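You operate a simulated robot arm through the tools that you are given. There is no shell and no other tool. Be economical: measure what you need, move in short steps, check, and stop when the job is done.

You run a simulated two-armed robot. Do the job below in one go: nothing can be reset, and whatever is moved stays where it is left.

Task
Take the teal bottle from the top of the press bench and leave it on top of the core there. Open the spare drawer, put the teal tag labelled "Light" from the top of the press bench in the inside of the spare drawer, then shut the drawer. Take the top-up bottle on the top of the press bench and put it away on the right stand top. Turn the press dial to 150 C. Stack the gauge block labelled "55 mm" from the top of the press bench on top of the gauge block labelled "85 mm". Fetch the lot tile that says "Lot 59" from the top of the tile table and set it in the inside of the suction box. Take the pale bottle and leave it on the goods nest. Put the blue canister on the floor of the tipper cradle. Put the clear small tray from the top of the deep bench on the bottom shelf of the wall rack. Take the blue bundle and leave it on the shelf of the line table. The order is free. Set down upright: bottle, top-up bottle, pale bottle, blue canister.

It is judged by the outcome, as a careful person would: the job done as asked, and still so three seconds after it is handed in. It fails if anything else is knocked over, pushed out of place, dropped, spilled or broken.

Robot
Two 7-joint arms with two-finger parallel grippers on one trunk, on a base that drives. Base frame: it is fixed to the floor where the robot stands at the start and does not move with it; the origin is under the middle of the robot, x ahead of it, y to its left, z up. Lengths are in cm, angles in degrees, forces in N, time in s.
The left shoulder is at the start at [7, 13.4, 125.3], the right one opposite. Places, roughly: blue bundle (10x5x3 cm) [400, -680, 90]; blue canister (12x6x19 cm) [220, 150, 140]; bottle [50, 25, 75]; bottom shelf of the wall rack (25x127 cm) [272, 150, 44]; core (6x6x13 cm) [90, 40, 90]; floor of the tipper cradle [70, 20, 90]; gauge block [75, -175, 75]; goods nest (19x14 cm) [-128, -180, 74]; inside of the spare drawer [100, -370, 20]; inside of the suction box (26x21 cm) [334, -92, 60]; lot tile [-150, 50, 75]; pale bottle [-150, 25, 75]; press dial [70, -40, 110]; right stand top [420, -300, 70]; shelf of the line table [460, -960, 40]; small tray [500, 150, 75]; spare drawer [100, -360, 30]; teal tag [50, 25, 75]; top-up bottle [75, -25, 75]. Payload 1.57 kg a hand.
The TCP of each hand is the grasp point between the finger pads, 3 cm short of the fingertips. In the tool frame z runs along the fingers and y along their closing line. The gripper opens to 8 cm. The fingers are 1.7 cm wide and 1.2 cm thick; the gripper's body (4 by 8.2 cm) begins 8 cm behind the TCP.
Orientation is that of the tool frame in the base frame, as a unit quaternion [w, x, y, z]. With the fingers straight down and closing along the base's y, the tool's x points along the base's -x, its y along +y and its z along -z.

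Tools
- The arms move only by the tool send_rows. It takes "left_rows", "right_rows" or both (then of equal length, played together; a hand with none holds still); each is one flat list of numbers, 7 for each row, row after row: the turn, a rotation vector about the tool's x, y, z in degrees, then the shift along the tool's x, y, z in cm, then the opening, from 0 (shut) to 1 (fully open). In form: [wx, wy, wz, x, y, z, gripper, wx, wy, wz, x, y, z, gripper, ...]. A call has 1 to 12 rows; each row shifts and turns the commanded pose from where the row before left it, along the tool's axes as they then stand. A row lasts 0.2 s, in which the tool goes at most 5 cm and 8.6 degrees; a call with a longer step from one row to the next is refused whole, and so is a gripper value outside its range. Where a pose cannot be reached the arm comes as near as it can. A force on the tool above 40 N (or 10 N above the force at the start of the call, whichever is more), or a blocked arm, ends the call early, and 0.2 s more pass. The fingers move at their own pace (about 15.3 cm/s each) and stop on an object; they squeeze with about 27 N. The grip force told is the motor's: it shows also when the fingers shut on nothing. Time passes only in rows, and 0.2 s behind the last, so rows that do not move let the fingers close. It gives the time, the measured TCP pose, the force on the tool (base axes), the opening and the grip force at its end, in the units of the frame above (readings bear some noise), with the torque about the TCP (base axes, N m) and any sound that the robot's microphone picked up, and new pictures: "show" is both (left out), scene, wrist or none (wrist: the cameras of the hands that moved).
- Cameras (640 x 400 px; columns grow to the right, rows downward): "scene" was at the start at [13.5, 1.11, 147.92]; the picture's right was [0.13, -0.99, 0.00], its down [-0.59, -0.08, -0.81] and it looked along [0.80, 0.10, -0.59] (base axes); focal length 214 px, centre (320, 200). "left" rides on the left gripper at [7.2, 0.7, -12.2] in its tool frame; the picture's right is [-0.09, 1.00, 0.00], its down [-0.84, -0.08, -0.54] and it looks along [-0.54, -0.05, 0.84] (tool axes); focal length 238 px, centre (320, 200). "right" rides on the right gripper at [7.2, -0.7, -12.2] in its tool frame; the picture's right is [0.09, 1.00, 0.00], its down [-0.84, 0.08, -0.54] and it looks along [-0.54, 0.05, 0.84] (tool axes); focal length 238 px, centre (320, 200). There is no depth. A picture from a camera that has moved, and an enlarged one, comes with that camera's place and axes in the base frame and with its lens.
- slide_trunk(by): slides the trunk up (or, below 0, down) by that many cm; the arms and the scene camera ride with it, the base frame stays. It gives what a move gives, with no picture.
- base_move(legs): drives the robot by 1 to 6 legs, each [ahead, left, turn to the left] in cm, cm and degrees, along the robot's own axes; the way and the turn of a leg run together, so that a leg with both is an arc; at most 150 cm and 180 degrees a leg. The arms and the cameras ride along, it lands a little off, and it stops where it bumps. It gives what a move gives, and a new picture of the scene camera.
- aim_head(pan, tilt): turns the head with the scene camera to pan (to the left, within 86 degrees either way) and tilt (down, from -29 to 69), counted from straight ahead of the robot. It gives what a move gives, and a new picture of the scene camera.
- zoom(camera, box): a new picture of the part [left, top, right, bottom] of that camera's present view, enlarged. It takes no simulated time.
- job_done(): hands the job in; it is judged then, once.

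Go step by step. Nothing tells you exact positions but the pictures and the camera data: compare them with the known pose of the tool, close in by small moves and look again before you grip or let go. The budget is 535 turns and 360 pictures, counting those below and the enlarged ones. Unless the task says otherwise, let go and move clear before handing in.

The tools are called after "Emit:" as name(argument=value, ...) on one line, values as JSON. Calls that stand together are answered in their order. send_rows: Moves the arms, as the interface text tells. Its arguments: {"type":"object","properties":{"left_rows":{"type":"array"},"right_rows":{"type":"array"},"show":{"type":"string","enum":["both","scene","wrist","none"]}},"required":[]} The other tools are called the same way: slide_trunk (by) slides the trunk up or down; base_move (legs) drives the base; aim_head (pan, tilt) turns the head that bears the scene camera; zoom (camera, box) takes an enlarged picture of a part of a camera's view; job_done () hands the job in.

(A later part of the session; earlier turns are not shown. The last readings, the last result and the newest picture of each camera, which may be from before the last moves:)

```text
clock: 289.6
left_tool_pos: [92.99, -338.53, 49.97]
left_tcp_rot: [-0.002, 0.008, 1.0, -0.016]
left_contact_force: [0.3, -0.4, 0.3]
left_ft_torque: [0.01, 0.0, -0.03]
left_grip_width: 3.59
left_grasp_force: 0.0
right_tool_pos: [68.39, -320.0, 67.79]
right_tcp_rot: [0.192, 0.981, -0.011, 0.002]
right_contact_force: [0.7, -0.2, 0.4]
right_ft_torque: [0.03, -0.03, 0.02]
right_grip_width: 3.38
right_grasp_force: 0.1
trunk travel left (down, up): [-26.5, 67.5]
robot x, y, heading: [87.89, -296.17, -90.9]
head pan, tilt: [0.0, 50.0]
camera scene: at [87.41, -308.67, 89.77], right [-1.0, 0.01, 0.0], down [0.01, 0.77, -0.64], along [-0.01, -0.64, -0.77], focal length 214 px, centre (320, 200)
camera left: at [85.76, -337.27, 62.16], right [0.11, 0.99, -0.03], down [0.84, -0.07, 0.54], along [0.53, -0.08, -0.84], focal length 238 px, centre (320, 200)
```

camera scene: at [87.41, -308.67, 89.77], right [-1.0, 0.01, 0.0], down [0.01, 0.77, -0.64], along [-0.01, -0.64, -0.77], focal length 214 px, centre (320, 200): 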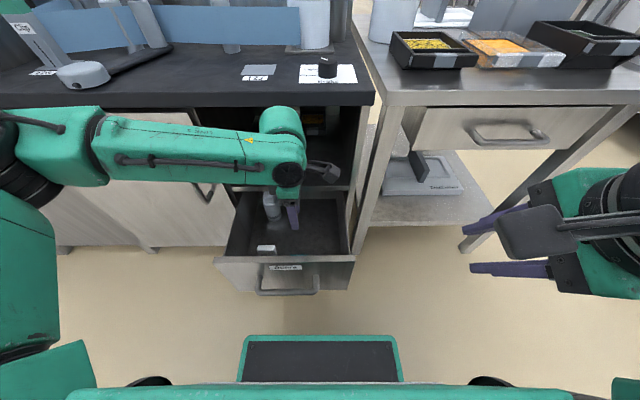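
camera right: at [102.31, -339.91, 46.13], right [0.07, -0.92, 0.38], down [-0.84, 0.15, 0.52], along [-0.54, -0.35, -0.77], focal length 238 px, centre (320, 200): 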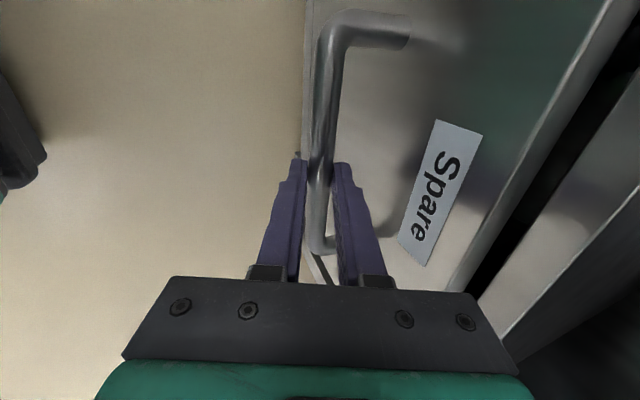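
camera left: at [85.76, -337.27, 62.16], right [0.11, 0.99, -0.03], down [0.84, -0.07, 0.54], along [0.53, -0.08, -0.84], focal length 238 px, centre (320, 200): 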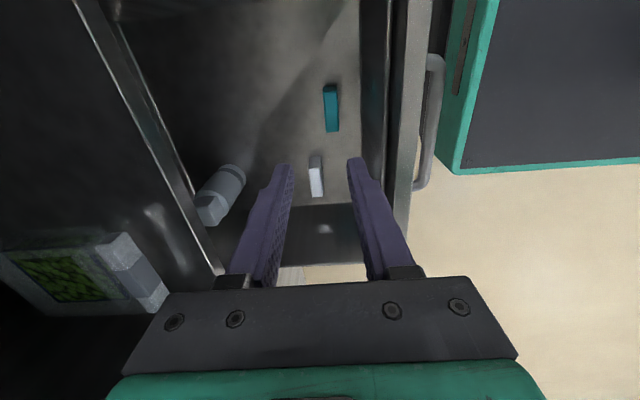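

Tag is in. Back off, unroll and retract the left hand, then line up the right fist with the handle to push the drawer shut.

Emit:
base_move(legs=[[-22, 0, 0]])

Emit:
send_rows(left_rows=[0, 0, 8.5, 0, 0, 0, 0.45, 0, 0, 8.5, 0, 0, 0, 0.45, 0, 0, 8.5, 0, 0, 0, 0.45, 0, 0, 8.5, 0, 0, 0, 0.45, 0, 0, 8.5, 0, 0, 0, 0.45, 0, 0, 8.5, 0, 0, 0, 0.45, 0, 0, 8.5, 0, 0, 0, 0.45, 0, 0, 8.5, 0, 0, 0, 0.45, 0, 0, 8.5, 0, 0, 0, 0.45, 0, 0, 8.5, 0, 0, 0, 0.45, 0, 0, 5, 0, 0, 0, 0.45], right_rows=[0, 0, 0, 0, 0, 0, 0, 0, 0, 0, 0, 0, 0, 0, 0, 0, 0, 0, 0, 0, 0, 0, 0, 0, 0, 0, 0, 0, 0, 0, 0, 0, 0, 0, 0, 0, 0, 0, 0, 0, 0, 0, 0, 0, 0, 0, 0, 0, 0, 0, 0, 0, 0, 0, 0, 0, 0, 0, 0, 0, 0, 0, 0, 0, 0, 0, 0, 0, 0, 0, 0, 0, 0, 0, 0, 0, 0], show="none")

Emit:
send_rows(left_rows=[0, 0, 0, 3, 3, -2, 0.45, 0, 0, 0, 3, 3, -2, 0.45, 0, 0, 0, 3, 3, -2, 0.45, 0, 0, 0, 3, 3, -2, 0.45, 0, 0, 0, 3, 3, -2, 0.45], show="scene")

```text
clock: 291.3
left_tool_pos: [93.2, -316.44, 50.04]
left_tcp_rot: [-0.003, 0.009, 1.0, -0.016]
left_contact_force: [-0.3, 0.7, 0.1]
left_ft_torque: [0.03, -0.02, 0.02]
left_grip_width: 3.62
left_grasp_force: 0.0
right_tool_pos: [68.68, -297.97, 67.82]
right_tcp_rot: [0.191, 0.981, -0.012, 0.001]
right_contact_force: [0.4, -0.3, 0.2]
right_ft_torque: [0.0, 0.02, 0.05]
right_grip_width: 3.36
right_grasp_force: 0.1
trunk travel left (down, up): [-26.5, 67.5]
robot x, y, heading: [88.13, -274.18, -91.0]
head pan, tilt: [0.0, 50.0]
camera scene: at [87.7, -286.67, 89.78], right [-1.0, 0.02, 0.0], down [0.01, 0.77, -0.64], along [-0.01, -0.64, -0.77], focal length 214 px, centre (320, 200)
```

scene: 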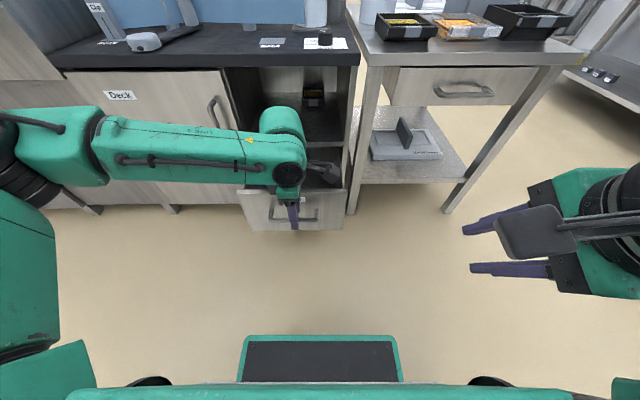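

```text
clock: 293.7
left_tool_pos: [93.24, -316.46, 49.86]
left_tcp_rot: [0.009, 0.714, 0.7, -0.012]
left_contact_force: [0.1, 0.3, 0.7]
left_ft_torque: [0.04, 0.01, -0.03]
left_grip_width: 3.6
left_grasp_force: 0.1
right_tool_pos: [68.6, -298.02, 67.7]
right_tcp_rot: [0.191, 0.982, -0.012, 0.001]
right_contact_force: [0.4, 0.3, 0.1]
right_ft_torque: [-0.01, 0.01, 0.03]
right_grip_width: 0.0
right_grasp_force: 21.2
trunk travel left (down, up): [-26.5, 67.5]
robot x, y, heading: [87.96, -274.02, -90.8]
head pan, tilt: [0.0, 50.0]
```

```text
clock: 294.9
left_tool_pos: [107.35, -304.87, 60.47]
left_tcp_rot: [0.009, 0.713, 0.701, -0.012]
left_contact_force: [0.5, 0.3, 0.2]
left_ft_torque: [-0.01, 0.01, 0.0]
left_grip_width: 3.63
left_grasp_force: 0.2
left hand out of reach, approached as far as the arm can: row 4, 5
right_tool_pos: [68.69, -298.03, 67.73]
right_tcp_rot: [0.191, 0.982, -0.012, 0.002]
right_contact_force: [-0.2, -0.2, -0.1]
right_ft_torque: [-0.02, -0.01, 0.0]
right_grip_width: 0.0
right_grasp_force: 21.4
trunk travel left (down, up): [-26.5, 67.5]
robot x, y, heading: [87.97, -273.92, -91.0]
head pan, tilt: [0.0, 50.0]
camera scene: at [87.73, -286.72, 89.77], right [-1.0, 0.01, 0.0], down [0.01, 0.77, -0.64], along [-0.01, -0.64, -0.77], focal length 214 px, centre (320, 200)
```

scene: 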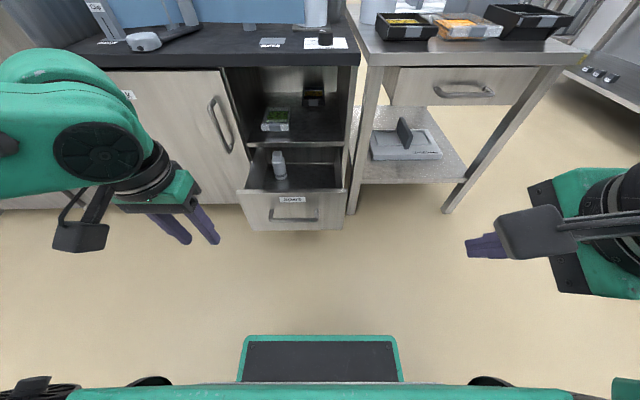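

Emit:
send_rows(right_rows=[0, 0, 0, 0, 2.8, 2.5, 0, 0, 0, 0, 0, 2.8, 2.5, 0, 0, 0, 0, 0, 2.8, 2.5, 0, 0, 0, 0, 0, 2.8, 2.5, 0], show="none")

Emit:
slide_trunk(by=-26)

Emit:
base_move(legs=[[0, 27, 0]])

```text
clock: 295.9
left_tool_pos: [107.41, -304.92, 60.34]
left_tcp_rot: [0.009, 0.713, 0.701, -0.013]
left_contact_force: [-0.4, 0.0, -0.3]
left_ft_torque: [0.01, 0.03, 0.0]
left_grip_width: 3.6
left_grasp_force: 0.1
right_tool_pos: [68.32, -312.23, 62.59]
right_tcp_rot: [0.19, 0.982, -0.012, 0.002]
right_contact_force: [0.5, 0.8, -0.2]
right_ft_torque: [0.02, 0.01, 0.01]
right_grip_width: 0.0
right_grasp_force: 21.9
trunk travel left (down, up): [-26.5, 67.5]
robot x, y, heading: [88.43, -273.98, -91.1]
head pan, tilt: [0.0, 50.0]
```

```text
clock: 298.5
left_tool_pos: [107.48, -304.96, 34.45]
left_tcp_rot: [0.01, 0.713, 0.7, -0.012]
left_contact_force: [0.9, -0.2, 0.7]
left_ft_torque: [0.03, 0.02, 0.0]
left_grip_width: 3.61
left_grasp_force: 0.0
right_tool_pos: [68.26, -312.09, 36.7]
right_tcp_rot: [0.191, 0.982, -0.012, 0.001]
right_contact_force: [-0.9, -0.4, 0.9]
right_ft_torque: [0.01, 0.03, -0.01]
right_grip_width: 0.02
right_grasp_force: 21.2
trunk travel left (down, up): [-0.5, 93.5]
robot x, y, heading: [88.25, -273.9, -91.1]
head pan, tilt: [0.0, 50.0]
```

```text
clock: 300.4
left_tool_pos: [134.39, -305.26, 34.47]
left_tcp_rot: [0.009, 0.712, 0.703, -0.012]
left_contact_force: [0.0, 0.5, 0.6]
left_ft_torque: [0.0, -0.02, 0.04]
left_grip_width: 3.61
left_grasp_force: 0.0
right_tool_pos: [95.12, -312.64, 36.67]
right_tcp_rot: [0.191, 0.982, -0.01, 0.003]
right_contact_force: [1.1, 0.8, 0.0]
right_ft_torque: [0.02, -0.01, -0.01]
right_grip_width: 0.03
right_grasp_force: 21.0
trunk travel left (down, up): [-0.5, 93.5]
robot x, y, heading: [114.95, -274.3, -90.6]
head pan, tilt: [0.0, 50.0]
camera scene: at [114.51, -287.07, 63.77], right [-1.0, 0.01, 0.0], down [0.01, 0.77, -0.64], along [-0.01, -0.64, -0.77], focal length 214 px, centre (320, 200)
```

scene: 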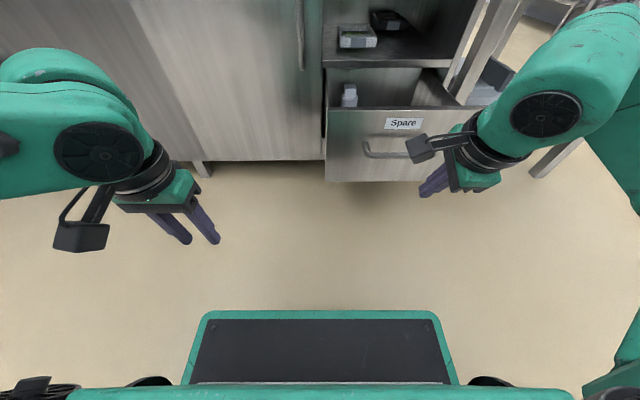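

Emit:
send_rows(right_rows=[0, 0, 0, 0, 0, 2.6, 0], show="none")

Emit:
base_move(legs=[[20, 0, 0]])

```text
clock: 300.8
left_tool_pos: [134.36, -305.21, 34.31]
left_tcp_rot: [0.01, 0.712, 0.702, -0.012]
left_contact_force: [-0.3, 0.0, 0.5]
left_ft_torque: [0.0, -0.02, 0.02]
left_grip_width: 3.6
left_grasp_force: 0.0
right_tool_pos: [95.18, -313.48, 34.31]
right_tcp_rot: [0.191, 0.982, -0.011, 0.001]
right_contact_force: [-0.7, 0.1, -0.1]
right_ft_torque: [0.03, 0.04, -0.01]
right_grip_width: 0.0
right_grasp_force: 21.7
trunk travel left (down, up): [-0.5, 93.5]
robot x, y, heading: [115.06, -274.55, -90.7]
head pan, tilt: [0.0, 50.0]
```

```text
clock: 302.4
left_tool_pos: [133.97, -325.53, 34.42]
left_tcp_rot: [0.009, 0.713, 0.701, -0.013]
left_contact_force: [0.0, 0.2, 0.2]
left_ft_torque: [0.01, 0.01, 0.01]
left_grip_width: 3.6
left_grasp_force: 0.0
right_tool_pos: [94.81, -333.7, 34.35]
right_tcp_rot: [0.191, 0.982, -0.011, 0.002]
right_contact_force: [0.6, 0.4, 1.8]
right_ft_torque: [-0.02, -0.01, 0.0]
right_grip_width: 0.0
right_grasp_force: 21.2
trunk travel left (down, up): [-0.5, 93.5]
robot x, y, heading: [114.74, -294.73, -90.8]
head pan, tilt: [0.0, 50.0]
camera scene: at [114.24, -307.27, 63.77], right [-1.0, 0.01, 0.0], down [0.01, 0.77, -0.64], along [-0.01, -0.64, -0.77], focal length 214 px, centre (320, 200)
```

scene: 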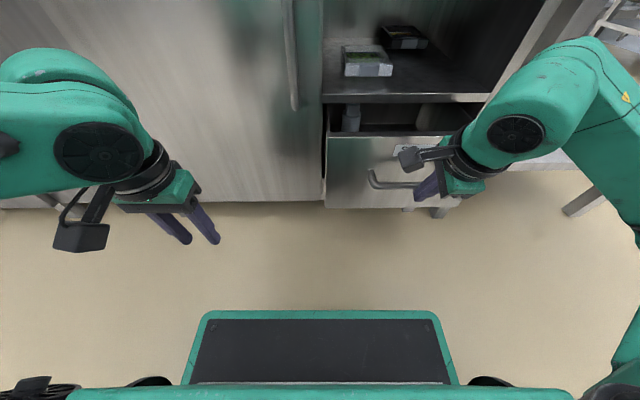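

Emit:
base_move(legs=[[8, 0, 0]])

Emit:
zoom(camera="scene", box=[300, 60, 500, 230])

```text
clock: 303.5
left_tool_pos: [133.91, -333.42, 34.46]
left_tcp_rot: [0.01, 0.712, 0.702, -0.012]
left_contact_force: [-0.5, -0.7, -0.1]
left_ft_torque: [0.04, 0.0, 0.0]
left_grip_width: 3.63
left_grasp_force: 0.0
right_tool_pos: [94.66, -341.58, 34.36]
right_tcp_rot: [0.191, 0.981, -0.011, 0.002]
right_contact_force: [-0.3, 0.6, 0.7]
right_ft_torque: [0.01, 0.02, 0.0]
right_grip_width: 0.0
right_grasp_force: 21.4
trunk travel left (down, up): [-0.5, 93.5]
robot x, y, heading: [114.58, -302.4, -90.9]
head pan, tilt: [0.0, 50.0]
camera scene: at [114.13, -315.25, 63.77], right [-1.0, 0.01, 0.0], down [0.01, 0.77, -0.64], along [-0.01, -0.64, -0.77], focal length 214 px, centre (320, 200)
```

scene: 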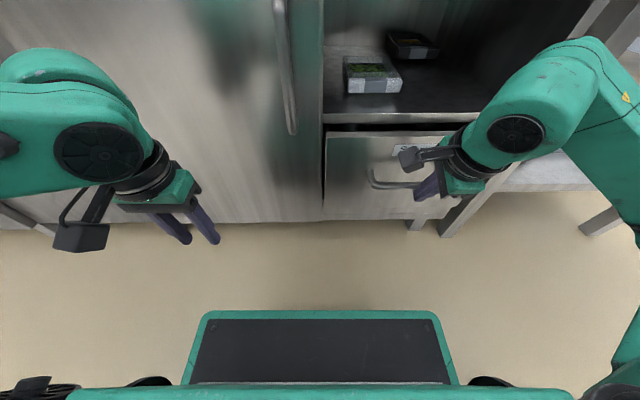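

```text
2.35 times, centred on (400, 145) of scene
camera zoom: at [114.13, -315.25, 63.77], right [-1.0, 0.01, 0.0], down [0.01, 0.77, -0.64], along [-0.01, -0.64, -0.77], focal length 505 px, centre (132, 329)
```

zoom: 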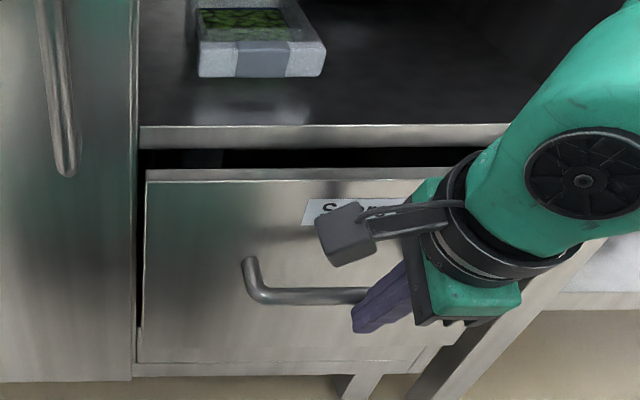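

Emit:
send_rows(right_rows=[0, 0, 0, 0, 0.65, 0.26, 0, 0, 0, 0, 0, 0.65, 0.26, 0, 0, 0, 0, 0, 0.65, 0.26, 0, 0, 0, 0, 0, 0.65, 0.26, 0, 0, 0, 0, 0, 0.65, 0.26, 0], show="none")

Emit:
zoom(camera="scene", box=[300, 60, 500, 230])

```text
clock: 304.5
left_tool_pos: [133.77, -333.36, 34.42]
left_tcp_rot: [0.011, 0.714, 0.7, -0.012]
left_contact_force: [-0.4, 0.6, 0.3]
left_ft_torque: [-0.01, -0.02, 0.04]
left_grip_width: 3.6
left_grasp_force: 0.2
right_tool_pos: [94.66, -343.66, 34.2]
right_tcp_rot: [0.184, 0.983, -0.008, 0.001]
right_contact_force: [1.0, 6.6, 2.2]
right_ft_torque: [0.07, -0.03, 0.07]
right_grip_width: 0.0
right_grasp_force: 21.1
trunk travel left (down, up): [-0.5, 93.5]
robot x, y, heading: [114.27, -302.44, -91.3]
head pan, tilt: [0.0, 50.0]
stopped in row 4 (right hand): the force on the tool passed its limit (the readings are from after the stop); the commanded pose is now the measured one
```

```text
2.35 times, centred on (400, 145) of scene
camera zoom: at [114.12, -315.14, 63.78], right [-1.0, 0.01, 0.0], down [0.01, 0.77, -0.64], along [-0.01, -0.64, -0.77], focal length 505 px, centre (132, 329)
```

zoom: 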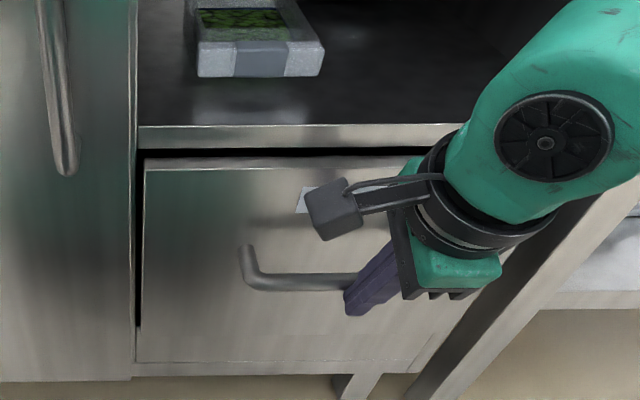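

Hit the end stop. Back off and verify it is fully shut.

Emit:
base_move(legs=[[-25, 0, 0]])

Emit:
slide_trunk(by=40)

Emit:
zoom(camera="scene", box=[260, 100, 460, 240])

```text
clock: 306.3
left_tool_pos: [134.15, -308.5, 34.49]
left_tcp_rot: [0.009, 0.714, 0.7, -0.012]
left_contact_force: [0.2, -0.1, -0.1]
left_ft_torque: [0.02, 0.04, 0.04]
left_grip_width: 3.62
left_grasp_force: 0.1
right_tool_pos: [95.03, -318.77, 34.17]
right_tcp_rot: [0.183, 0.983, -0.009, 0.001]
right_contact_force: [-1.1, -0.3, 0.2]
right_ft_torque: [-0.01, 0.02, 0.0]
right_grip_width: 0.0
right_grasp_force: 21.4
trunk travel left (down, up): [-0.5, 93.5]
robot x, y, heading: [114.68, -277.62, -90.8]
head pan, tilt: [0.0, 50.0]
camera scene: at [114.48, -290.35, 63.77], right [-1.0, 0.02, 0.0], down [0.01, 0.77, -0.64], along [-0.01, -0.64, -0.77], focal length 214 px, centre (320, 200)
```

scene: 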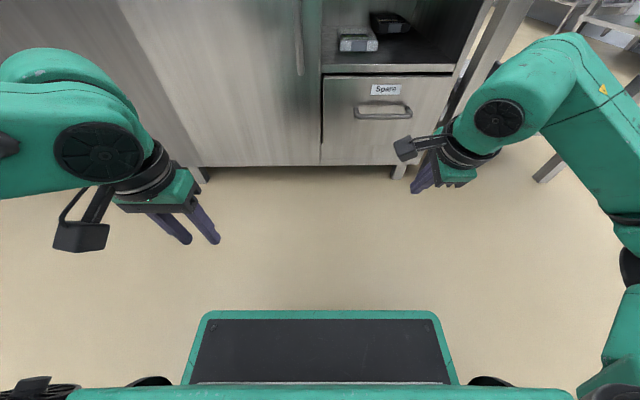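

```text
clock: 310.1
left_tool_pos: [134.12, -308.47, 74.46]
left_tcp_rot: [0.01, 0.714, 0.7, -0.013]
left_contact_force: [-0.3, 0.3, 0.0]
left_ft_torque: [0.0, 0.01, 0.0]
left_grip_width: 3.63
left_grasp_force: 0.0
right_tool_pos: [95.06, -318.89, 74.1]
right_tcp_rot: [0.183, 0.983, -0.009, 0.001]
right_contact_force: [0.5, -0.6, 0.0]
right_ft_torque: [0.02, 0.01, 0.01]
right_grip_width: 0.0
right_grasp_force: 21.7
trunk travel left (down, up): [-40.5, 53.5]
robot x, y, heading: [114.86, -277.43, -91.0]
head pan, tilt: [0.0, 50.0]
```

```text
2.86 times, centred on (360, 170) of scene
camera zoom: at [114.48, -290.36, 103.77], right [-1.0, 0.02, 0.0], down [0.01, 0.77, -0.64], along [-0.01, -0.64, -0.77], focal length 613 px, centre (206, 286)
```

zoom: 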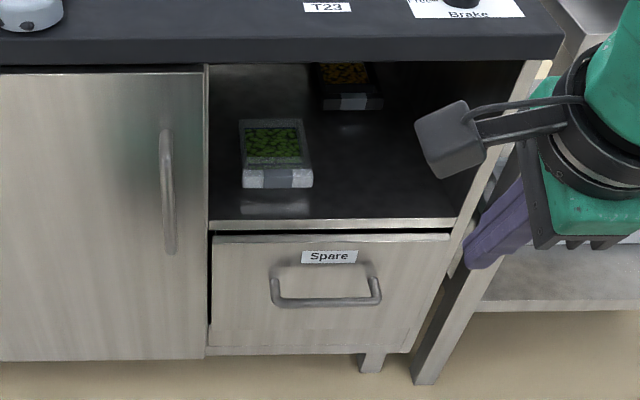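

Drawer is shut. Now the gauge blocks on the bench near (75, -175): reset the right hand and drive to the bench's back side.

Emit:
send_rows(right_rows=[7, 0, 0, 0, 0, 0, 1, 7, 0, 0, 0, 0, 0, 1, 7, 0, 0, 0, 0, 0, 1], show="none")

Emit:
send_rows(right_rows=[0, 0, -8.5, 0, 0, 0, 1, 0, 0, -8.5, 0, 0, 0, 1, 0, 0, -8.5, 0, 0, 0, 1, 0, 0, -8.5, 0, 0, 0, 1, 0, 0, -8.5, 0, 0, 0, 1, 0, 0, -8.5, 0, 0, 0, 1, 0, 0, -8.5, 0, 0, 0, 1, 0, 0, -8.5, 0, 0, 0, 1, 0, 0, -8.5, 0, 0, 0, 1, 0, 0, -8.5, 0, 0, 0, 1, 0, 0, -5, 0, 0, 0, 1], show="none")

Emit:
slide_trunk(by=40)

Emit:
base_move(legs=[[0, 40, 0], [-105, 0, 0], [0, 0, -89]])

Emit:
aim_head(pan=0, tilt=48)

```text
clock: 310.9
left_tool_pos: [134.31, -308.59, 74.45]
left_tcp_rot: [0.01, 0.713, 0.701, -0.012]
left_contact_force: [-0.2, 0.1, -0.9]
left_ft_torque: [0.02, -0.01, 0.02]
left_grip_width: 3.61
left_grasp_force: 0.0
right_tool_pos: [95.01, -318.99, 74.16]
right_tcp_rot: [0.001, 1.0, -0.008, 0.002]
right_contact_force: [-0.3, 0.1, 0.4]
right_ft_torque: [0.02, 0.01, 0.01]
right_grip_width: 7.98
right_grasp_force: 0.2
trunk travel left (down, up): [-40.5, 53.5]
robot x, y, heading: [114.96, -277.62, -90.9]
head pan, tilt: [0.0, 50.0]
```

```text
clock: 313.3
left_tool_pos: [134.28, -308.63, 74.4]
left_tcp_rot: [0.01, 0.713, 0.701, -0.013]
left_contact_force: [-0.1, 0.2, -0.3]
left_ft_torque: [0.02, 0.01, 0.02]
left_grip_width: 3.61
left_grasp_force: 0.1
right_tool_pos: [94.96, -318.83, 74.02]
right_tcp_rot: [0.003, 0.712, 0.702, 0.001]
right_contact_force: [0.3, 0.2, -0.2]
right_ft_torque: [-0.01, 0.01, 0.01]
right_grip_width: 7.98
right_grasp_force: 0.0
trunk travel left (down, up): [-40.5, 53.5]
robot x, y, heading: [114.47, -277.65, -90.9]
head pan, tilt: [0.0, 50.0]
```

```text
clock: 317.1
left_tool_pos: [134.29, -308.47, 114.45]
left_tcp_rot: [0.009, 0.714, 0.7, -0.013]
left_contact_force: [-0.2, -0.1, -1.2]
left_ft_torque: [0.01, 0.02, -0.01]
left_grip_width: 3.61
left_grasp_force: 0.1
right_tool_pos: [95.03, -318.99, 114.26]
right_tcp_rot: [0.003, 0.713, 0.701, 0.001]
right_contact_force: [-0.1, -0.6, -0.5]
right_ft_torque: [-0.01, -0.01, -0.02]
right_grip_width: 8.0
right_grasp_force: 0.0
trunk travel left (down, up): [-80.5, 13.5]
robot x, y, heading: [114.83, -277.45, -90.8]
head pan, tilt: [0.0, 50.0]
```

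```text
clock: 328.5
left_tool_pos: [125.81, -192.44, 114.48]
left_tcp_rot: [-0.002, 1.0, 0.001, -0.016]
left_contact_force: [-0.1, 0.0, 0.3]
left_ft_torque: [-0.01, 0.0, 0.04]
left_grip_width: 3.62
left_grasp_force: 0.2
right_tool_pos: [114.79, -153.42, 114.17]
right_tcp_rot: [0.002, 1.0, 0.0, -0.001]
right_contact_force: [-1.0, 0.3, 0.2]
right_ft_torque: [0.01, 0.02, -0.01]
right_grip_width: 8.02
right_grasp_force: 0.1
trunk travel left (down, up): [-80.5, 13.5]
robot x, y, heading: [156.41, -172.17, -179.8]
head pan, tilt: [0.0, 50.0]
camera scene: at [143.54, -172.52, 143.77], right [0.0, 1.0, 0.0], down [0.77, 0.0, -0.64], along [-0.64, 0.0, -0.77], focal length 214 px, centre (320, 200)
```

scene: 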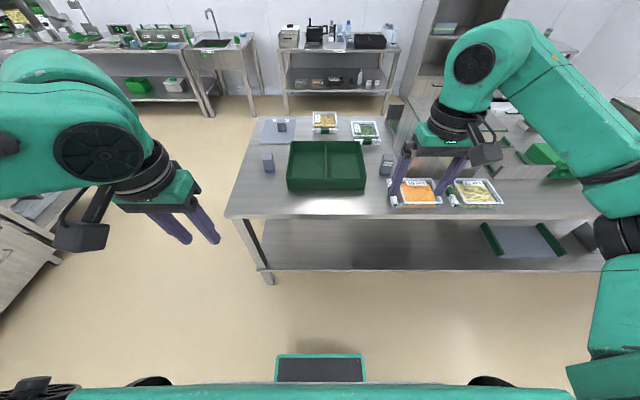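

```text
clock: 329.1
left_tool_pos: [125.96, -192.56, 114.45]
left_tcp_rot: [-0.002, 1.0, 0.001, -0.016]
left_contact_force: [-0.1, 0.3, -0.2]
left_ft_torque: [-0.01, -0.01, -0.02]
left_grip_width: 3.6
left_grasp_force: 0.0
right_tool_pos: [114.77, -153.44, 114.18]
right_tcp_rot: [0.003, 1.0, 0.002, -0.001]
right_contact_force: [0.8, 0.0, 0.7]
right_ft_torque: [0.02, 0.03, 0.01]
right_grip_width: 8.0
right_grasp_force: 0.1
trunk travel left (down, up): [-80.5, 13.5]
robot x, y, heading: [156.84, -172.44, -179.6]
head pan, tilt: [0.0, 48.0]
camera scene: at [143.36, -172.51, 144.04], right [0.0, 1.0, 0.0], down [0.74, 0.0, -0.67], along [-0.67, 0.0, -0.74], focal length 214 px, centre (320, 200)
```

scene: 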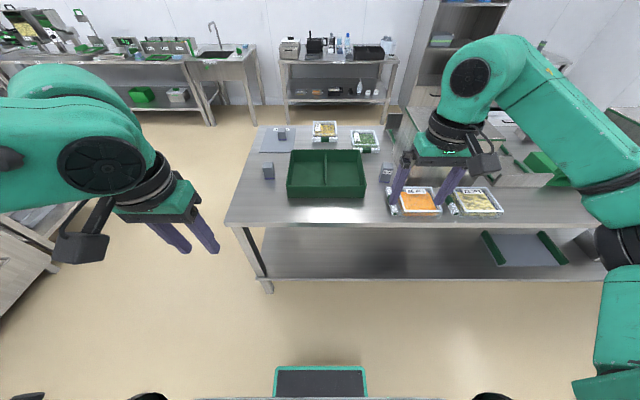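

Emit:
zoom(camera="scene", box=[240, 110, 410, 220])

Emit:
zoom(camera="scene", box=[250, 115, 310, 190])

Emit:
zoom(camera="scene", box=[370, 140, 410, 190])

```text
3.64 times, centred on (325, 165) of scene
camera zoom: at [143.36, -172.51, 144.04], right [0.0, 1.0, 0.0], down [0.74, 0.0, -0.67], along [-0.67, 0.0, -0.74], focal length 780 px, centre (302, 327)
```

zoom: 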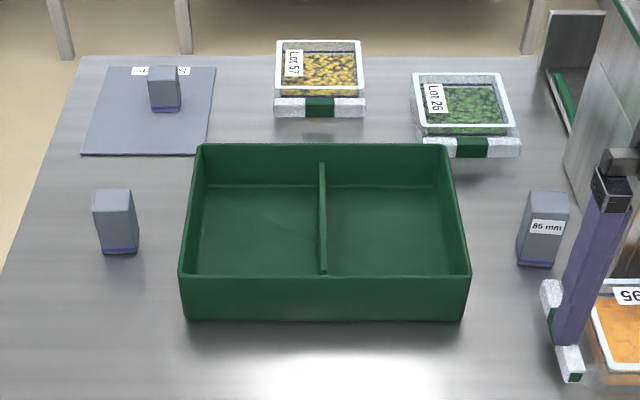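

```text
5.33 times, centred on (280, 152) of scene
camera zoom: at [143.36, -172.51, 144.04], right [0.0, 1.0, 0.0], down [0.74, 0.0, -0.67], along [-0.67, 0.0, -0.74], focal length 1144 px, centre (533, 453)
```

zoom: 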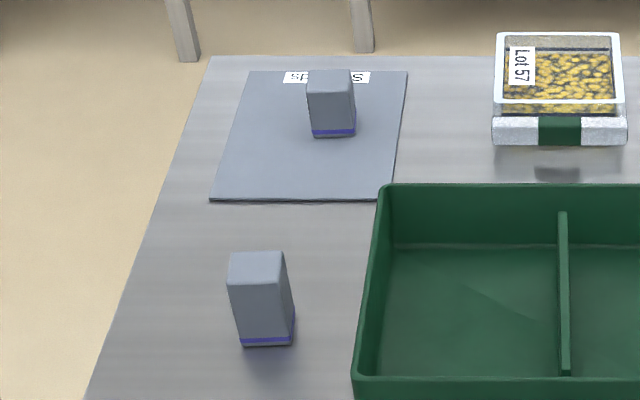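

```text
8.00 times, centred on (390, 165) of scene
camera zoom: at [143.36, -172.51, 144.04], right [0.0, 1.0, 0.0], down [0.74, 0.0, -0.67], along [-0.67, 0.0, -0.74], focal length 1716 px, centre (-240, 480)
```

zoom: 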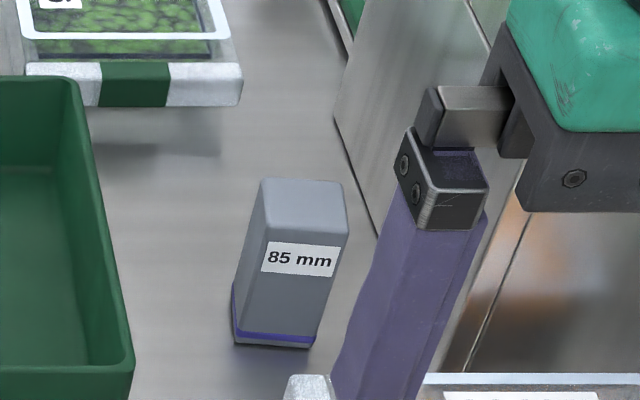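

One block reads 85 mm (about (75.7, -145)). The two other blocks' labels face away, so I'll go round to the bench's front side to read them.

Emit:
base_move(legs=[[0, 0, 180], [0, -95, 0], [-150, 0, 0], [-38, 0, 0], [0, 78, 0]])

Emit:
aim_head(pan=0, tilt=35)

```text
clock: 354.2
left_tool_pos: [-0.92, -168.42, 114.5]
left_tcp_rot: [0.016, 0.004, 1.0, -0.002]
left_contact_force: [-0.2, 0.4, -0.4]
left_ft_torque: [0.01, 0.02, 0.02]
left_grip_width: 3.6
left_grasp_force: 0.1
right_tool_pos: [9.71, -207.6, 114.26]
right_tcp_rot: [0.001, 0.004, 1.0, 0.002]
right_contact_force: [0.1, 0.2, 0.1]
right_ft_torque: [0.01, 0.03, -0.03]
right_grip_width: 8.01
right_grasp_force: 0.0
trunk travel left (down, up): [-80.5, 13.5]
robot x, y, heading: [-31.92, -188.19, -0.4]
head pan, tilt: [0.0, 48.0]
camera scene: at [-18.98, -188.24, 144.04], right [-0.01, -1.0, 0.0], down [-0.74, 0.01, -0.67], along [0.67, 0.0, -0.74], focal length 214 px, centre (320, 200)
```

scene: 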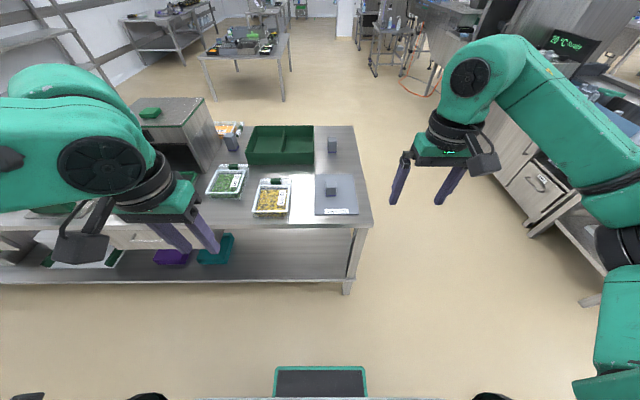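

```text
clock: 355.0
left_tool_pos: [-1.01, -168.41, 114.55]
left_tcp_rot: [0.016, 0.004, 1.0, -0.001]
left_contact_force: [-0.5, 1.0, 1.3]
left_ft_torque: [0.0, 0.01, 0.04]
left_grip_width: 3.58
left_grasp_force: 0.0
right_tool_pos: [9.71, -207.53, 114.17]
right_tcp_rot: [0.001, 0.004, 1.0, 0.002]
right_contact_force: [-1.2, 0.2, -0.5]
right_ft_torque: [-0.03, 0.0, -0.03]
right_grip_width: 8.02
right_grasp_force: 0.0
trunk travel left (down, up): [-80.5, 13.5]
robot x, y, heading: [-31.4, -187.98, -0.0]
head pan, tilt: [0.0, 35.0]
camera scene: at [-18.05, -188.12, 145.94], right [-0.01, -1.0, 0.0], down [-0.57, 0.0, -0.82], along [0.82, -0.01, -0.57], focal length 214 px, centre (320, 200)
```

scene: 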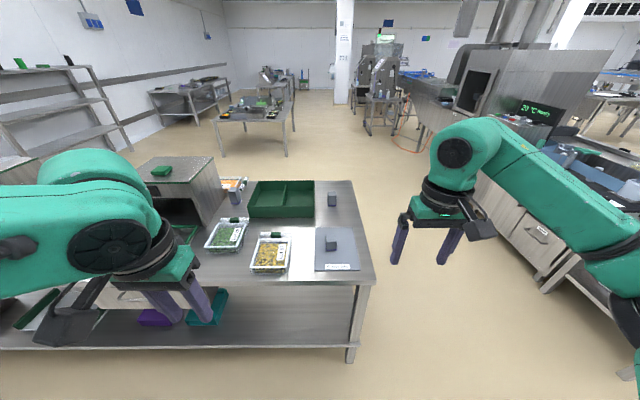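

Emit:
zoom(camera="scene", box=[290, 180, 370, 280])

Emit:
zoom(camera="scene", box=[210, 170, 270, 220])

```text
4.00 times, centred on (330, 230) of scene
camera zoom: at [-18.05, -188.12, 145.94], right [-0.01, -1.0, 0.0], down [-0.57, 0.0, -0.82], along [0.82, -0.01, -0.57], focal length 858 px, centre (280, 80)
```

zoom: 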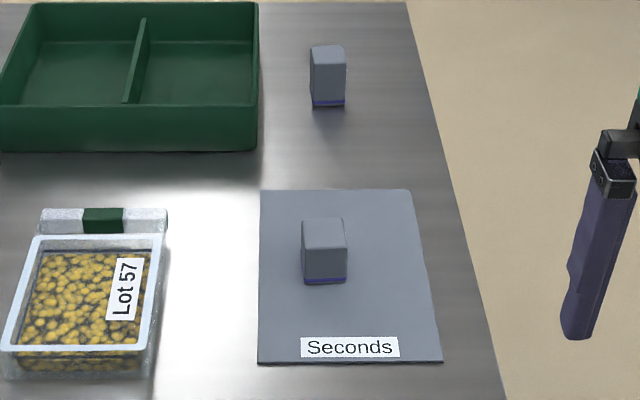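

```text
8.00 times, centred on (240, 195) of scene
camera zoom: at [-18.05, -188.12, 145.94], right [-0.01, -1.0, 0.0], down [-0.57, 0.0, -0.82], along [0.82, -0.01, -0.57], focal length 1716 px, centre (960, 240)
```

zoom: 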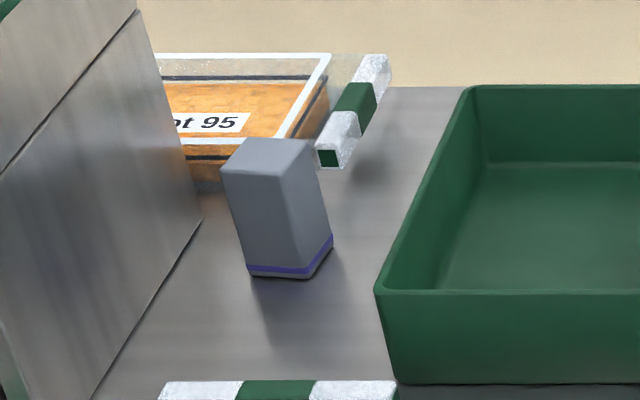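

Labels aren't on the front faces either. Check the end faces from the bench's -y end.

Emit:
base_move(legs=[[0, -90, 0], [95, 0, 0], [0, 0, 90]])

Emit:
zoom(camera="scene", box=[220, 150, 420, 300])

```text
clock: 368.1
left_tool_pos: [42.54, -247.47, 114.43]
left_tcp_rot: [0.012, -0.7, 0.714, 0.009]
left_contact_force: [-0.8, -0.1, -0.1]
left_ft_torque: [-0.01, -0.01, 0.0]
left_grip_width: 3.6
left_grasp_force: 0.1
right_tool_pos: [81.7, -237.1, 114.17]
right_tcp_rot: [-0.001, -0.701, 0.714, 0.003]
right_contact_force: [0.0, 0.1, 0.6]
right_ft_torque: [-0.02, 0.01, 0.02]
right_grip_width: 8.01
right_grasp_force: 0.0
trunk travel left (down, up): [-80.5, 13.5]
robot x, y, heading: [62.07, -278.11, 89.0]
head pan, tilt: [0.0, 35.0]
camera scene: at [61.95, -264.55, 145.94], right [1.0, -0.02, 0.0], down [-0.01, -0.57, -0.82], along [0.01, 0.82, -0.57], focal length 214 px, centre (320, 200)
```

scene: 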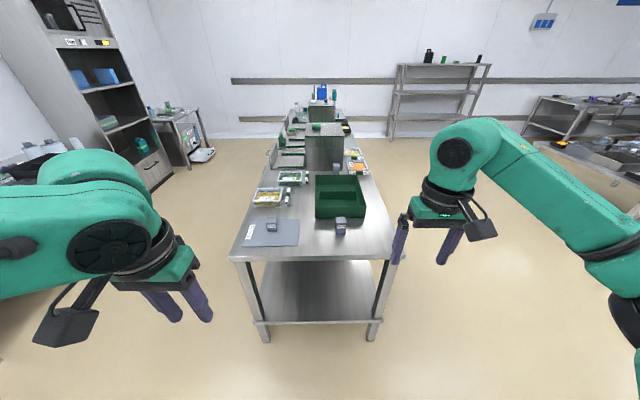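

```text
2.67 times, centred on (320, 225) of scene
camera zoom: at [61.95, -264.55, 145.94], right [1.0, -0.02, 0.0], down [-0.01, -0.57, -0.82], along [0.01, 0.82, -0.57], focal length 572 px, centre (320, 133)
```

zoom: 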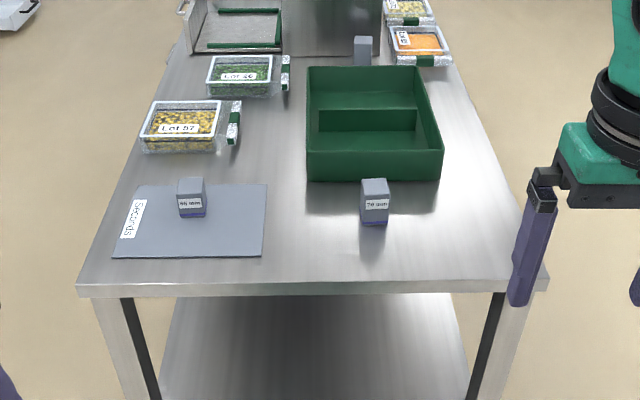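

Emit:
zoom(camera="scene", box=[255, 210, 295, 235])

Emit:
zoom(camera="scene", box=[325, 210, 365, 235])

```text
16.00 times, centred on (275, 222) of scene
camera zoom: at [61.95, -264.55, 145.94], right [1.0, -0.02, 0.0], down [-0.01, -0.57, -0.82], along [0.01, 0.82, -0.57], focal length 3432 px, centre (1040, -160)
```

zoom: 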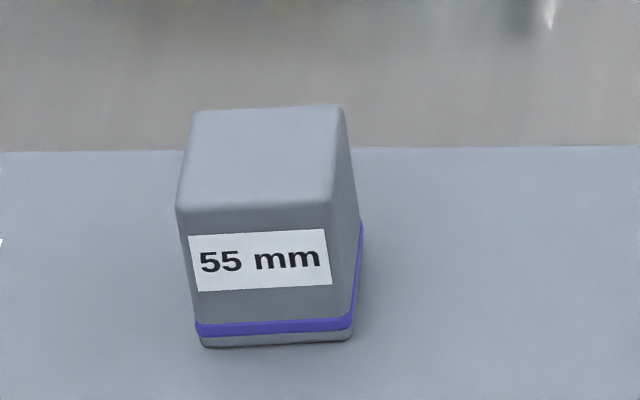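

```text
16.00 times, centred on (345, 222) of scene
camera zoom: at [61.95, -264.55, 145.94], right [1.0, -0.02, 0.0], down [-0.01, -0.57, -0.82], along [0.01, 0.82, -0.57], focal length 3432 px, centre (-80, -160)
```

zoom: 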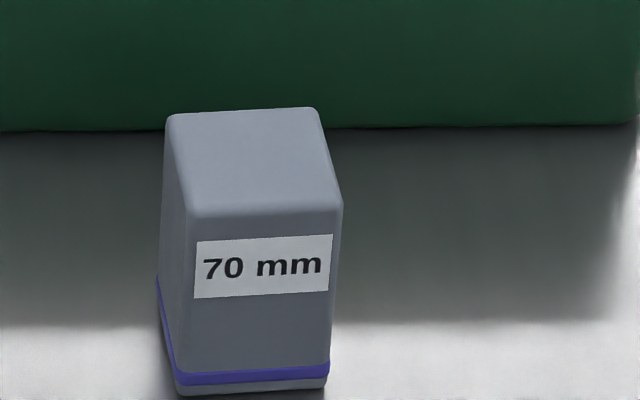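

The 55 mm block is the one on the "Seconds" sheet, about (43, -193). I'll pick it up from this end with the left hand.

Emit:
slide_trunk(by=-15)

Emit:
base_move(legs=[[40, 0, 0]])

Emit:
send_rows(left_rows=[0, 0, 0, -3, 0, 0, 1, 0, 0, 0, -3, 0, 0, 1, 0, 0, 0, -3, 0, 0, 1], show="wrist")

```text
clock: 369.8
left_tool_pos: [42.61, -247.36, 99.42]
left_tcp_rot: [0.013, -0.7, 0.714, 0.009]
left_contact_force: [0.3, 0.1, -0.9]
left_ft_torque: [-0.01, 0.0, 0.01]
left_grip_width: 3.58
left_grasp_force: 0.1
right_tool_pos: [81.78, -237.18, 99.24]
right_tcp_rot: [-0.001, -0.701, 0.713, 0.003]
right_contact_force: [0.0, -0.9, -0.6]
right_ft_torque: [0.05, 0.0, -0.02]
right_grip_width: 8.0
right_grasp_force: 0.1
trunk travel left (down, up): [-65.5, 28.5]
robot x, y, heading: [62.03, -278.39, 88.9]
head pan, tilt: [0.0, 35.0]
```

```text
clock: 372.3
left_tool_pos: [43.18, -207.4, 99.47]
left_tcp_rot: [0.012, -0.7, 0.714, 0.01]
left_contact_force: [0.3, 0.4, 0.4]
left_ft_torque: [0.01, 0.02, 0.01]
left_grip_width: 3.61
left_grasp_force: 0.1
right_tool_pos: [82.25, -196.79, 99.15]
right_tcp_rot: [-0.002, -0.702, 0.712, 0.002]
right_contact_force: [-0.6, -0.1, 1.5]
right_ft_torque: [-0.02, 0.0, -0.01]
right_grip_width: 7.99
right_grasp_force: 0.1
trunk travel left (down, up): [-65.5, 28.5]
robot x, y, heading: [62.25, -237.86, 89.3]
head pan, tilt: [0.0, 35.0]
camera scene: at [62.52, -224.37, 130.95], right [1.0, -0.01, 0.0], down [-0.01, -0.57, -0.82], along [0.01, 0.82, -0.57], focal length 214 px, centre (320, 200)
```

scene: 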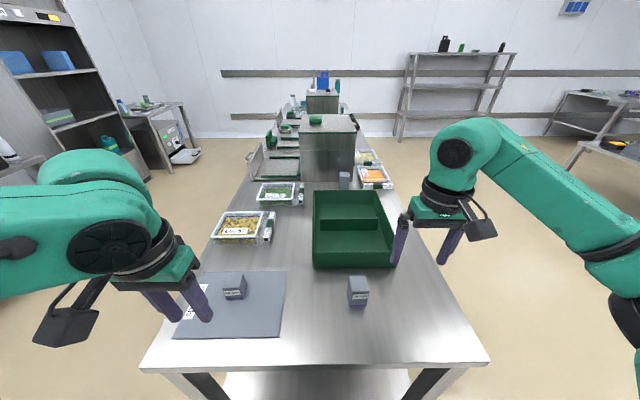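

```text
clock: 373.1
left_tool_pos: [43.27, -198.11, 99.6]
left_tcp_rot: [0.012, -0.701, 0.713, 0.009]
left_contact_force: [-0.3, 0.5, 0.0]
left_ft_torque: [0.02, -0.06, 0.01]
left_grip_width: 8.01
left_grasp_force: 0.0
right_tool_pos: [82.23, -196.72, 99.1]
right_tcp_rot: [-0.002, -0.702, 0.713, 0.002]
right_contact_force: [-0.3, 0.2, -0.2]
right_ft_torque: [-0.04, -0.03, -0.04]
right_grip_width: 8.0
right_grasp_force: 0.1
trunk travel left (down, up): [-65.5, 28.5]
robot x, y, heading: [62.42, -238.18, 89.3]
head pan, tilt: [0.0, 35.0]
camera left: at [42.3, -205.67, 111.69], right [-0.99, 0.11, 0.0], down [0.09, 0.82, 0.57], along [0.06, 0.56, -0.82], focal length 238 px, centre (320, 200)
```

left: 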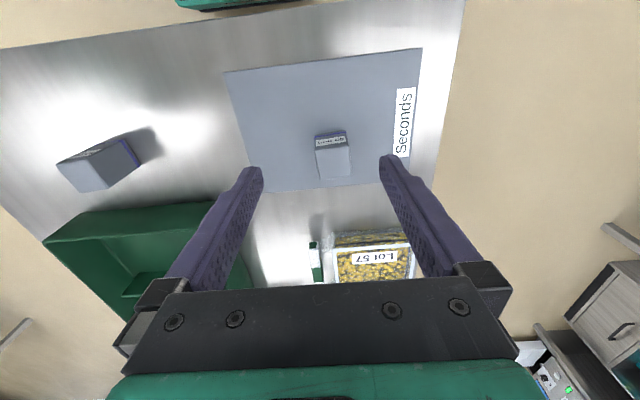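

Emit:
send_rows(left_rows=[0, 1.4, 0, -2.4, 0.7, 2.5, 1, 0, 0, 0, -2.4, 0.7, 2.5, 1, 0, 0, 0, 0, 0, 3, 1], show="wrist")

```text
clock: 373.9
left_tool_pos: [42.03, -193.16, 91.8]
left_tcp_rot: [0.004, -0.701, 0.713, 0.002]
left_contact_force: [-0.2, 0.4, -0.4]
left_ft_torque: [-0.01, -0.01, 0.03]
left_grip_width: 8.02
left_grasp_force: 0.1
right_tool_pos: [82.29, -196.83, 99.23]
right_tcp_rot: [-0.001, -0.702, 0.713, 0.002]
right_contact_force: [-0.1, 0.6, -0.3]
right_ft_torque: [-0.04, 0.01, -0.02]
right_grip_width: 8.0
right_grasp_force: 0.0
trunk travel left (down, up): [-65.5, 28.5]
robot x, y, heading: [62.65, -237.89, 89.3]
head pan, tilt: [0.0, 35.0]
camera left: at [41.02, -200.58, 103.88], right [-0.99, 0.11, 0.0], down [0.09, 0.83, 0.55], along [0.06, 0.55, -0.84], focal length 238 px, centre (320, 200)
```

left: 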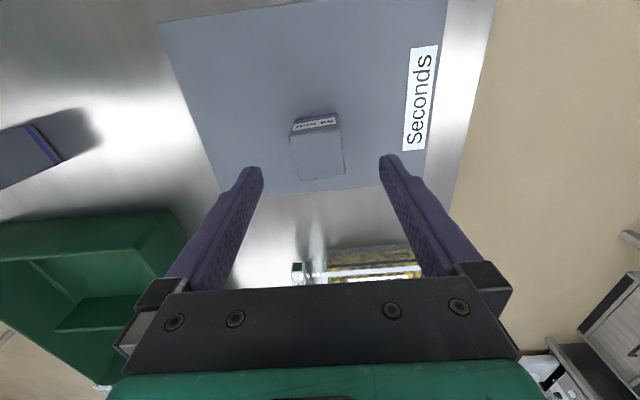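

Centred. Descend and grip.

Emit:
send_rows(left_rows=[0, 0, 0, 0, 0, 3, 1, 0, 0, 0, 0, 0, 3, 1, 0, 0, 0, 0, 0, 1.5, 1, 0, 0, 0, 0, 0, 0, 0, 0, 0, 0, 0, 0, 0, 0, 0, 0, 0, 0, 0, 0, 0], show="wrist")

```text
clock: 375.3
left_tool_pos: [42.03, -193.26, 84.15]
left_tcp_rot: [0.003, -0.702, 0.712, 0.001]
left_contact_force: [0.5, 0.5, 0.0]
left_ft_torque: [0.05, 0.04, 0.0]
left_grip_width: 4.28
left_grasp_force: 27.3
right_tool_pos: [82.27, -196.88, 99.2]
right_tcp_rot: [-0.001, -0.701, 0.713, 0.003]
right_contact_force: [-0.1, -0.3, -0.4]
right_ft_torque: [-0.01, 0.0, 0.0]
right_grip_width: 7.99
right_grasp_force: 0.1
trunk travel left (down, up): [-65.5, 28.5]
robot x, y, heading: [62.44, -238.14, 89.3]
head pan, tilt: [0.0, 35.0]
camera left: at [41.06, -200.48, 96.4], right [-0.99, 0.11, 0.0], down [0.09, 0.83, 0.55], along [0.06, 0.54, -0.84], focal length 238 px, centre (320, 200)
```

left: 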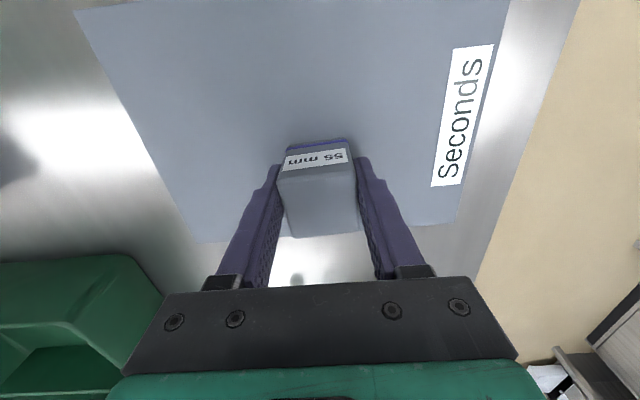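

Gripped. Lift and carry it round to the back side of the bench.

Emit:
send_rows(left_rows=[0, 0, 0, 0, 0, -4, 0, 0, 0, 0, 0, 0, -4.5, 0, 0, 0, 0, 0, 0, -4.5, 0, 0, 0, 0, 2, 0, -4.5, 0, 0, 0, 0, 2, 0, -3, 0], show="wrist")

Emit:
base_move(legs=[[-36, 0, 0], [0, -97, 0], [144, 0, 0], [0, 0, 90]])

Emit:
aim_head(pan=10, tilt=50)

```text
clock: 376.5
left_tool_pos: [41.92, -197.57, 104.81]
left_tcp_rot: [0.003, -0.701, 0.713, 0.002]
left_contact_force: [-0.4, 0.2, -0.9]
left_ft_torque: [0.04, -0.01, 0.01]
left_grip_width: 4.24
left_grasp_force: 27.5
right_tool_pos: [82.28, -197.05, 99.11]
right_tcp_rot: [-0.001, -0.701, 0.713, 0.003]
right_contact_force: [0.7, 0.0, 0.1]
right_ft_torque: [-0.01, -0.02, -0.04]
right_grip_width: 8.01
right_grasp_force: 0.0
trunk travel left (down, up): [-65.5, 28.5]
robot x, y, heading: [62.49, -238.1, 89.6]
head pan, tilt: [0.0, 35.0]
camera left: at [40.93, -204.84, 117.0], right [-0.99, 0.11, 0.0], down [0.09, 0.83, 0.55], along [0.06, 0.55, -0.84], focal length 238 px, centre (320, 200)
```

left: 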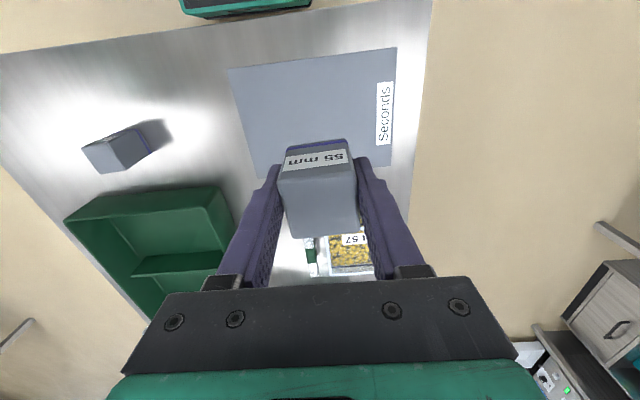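

```text
clock: 394.2
left_tool_pos: [121.29, -152.0, 104.81]
left_tcp_rot: [-0.001, 1.0, 0.001, -0.003]
left_contact_force: [-0.4, -0.7, -1.6]
left_ft_torque: [-0.04, -0.03, -0.02]
left_grip_width: 4.18
left_grasp_force: 27.1
right_tool_pos: [120.02, -111.76, 99.16]
right_tcp_rot: [0.003, 1.0, 0.001, -0.001]
right_contact_force: [0.6, 0.4, -0.1]
right_ft_torque: [-0.03, -0.04, 0.02]
right_grip_width: 7.99
right_grasp_force: 0.0
trunk travel left (down, up): [-65.5, 28.5]
robot x, y, heading: [161.77, -130.63, -180.0]
head pan, tilt: [0.0, 35.0]
camera scene: at [147.64, -130.81, 130.94], right [0.0, 1.0, 0.0], down [0.57, 0.0, -0.82], along [-0.82, 0.0, -0.57], focal length 214 px, centre (320, 200)
```

scene: 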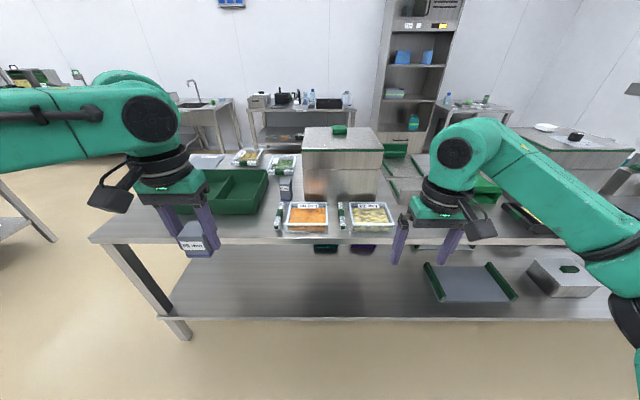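

```text
clock: 395.0
left_tool_pos: [121.27, -152.11, 104.73]
left_tcp_rot: [-0.002, 1.0, 0.001, -0.004]
left_contact_force: [-0.3, 0.2, -1.9]
left_ft_torque: [0.0, -0.01, -0.04]
left_grip_width: 4.15
left_grasp_force: 26.8
right_tool_pos: [120.06, -111.78, 99.13]
right_tcp_rot: [0.003, 1.0, 0.001, -0.001]
right_contact_force: [0.2, 0.3, 0.9]
right_ft_torque: [0.02, -0.03, 0.02]
right_grip_width: 8.0
right_grasp_force: 0.1
trunk travel left (down, up): [-65.5, 28.5]
robot x, y, heading: [161.64, -130.98, -180.2]
head pan, tilt: [10.0, 50.0]
camera scene: at [148.86, -132.14, 128.77], right [-0.18, 0.98, 0.0], down [0.75, 0.14, -0.64], along [-0.63, -0.11, -0.77], focal length 214 px, centre (320, 200)
```

scene: 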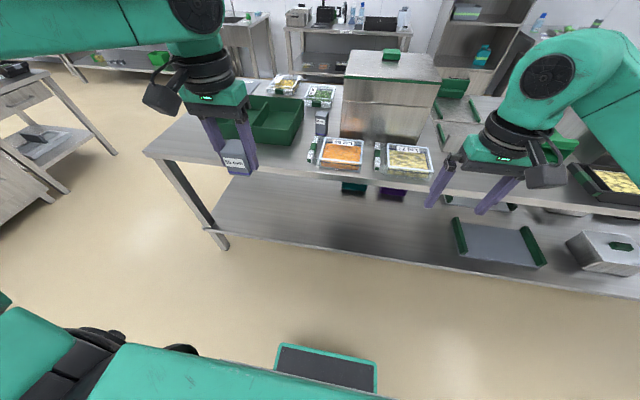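

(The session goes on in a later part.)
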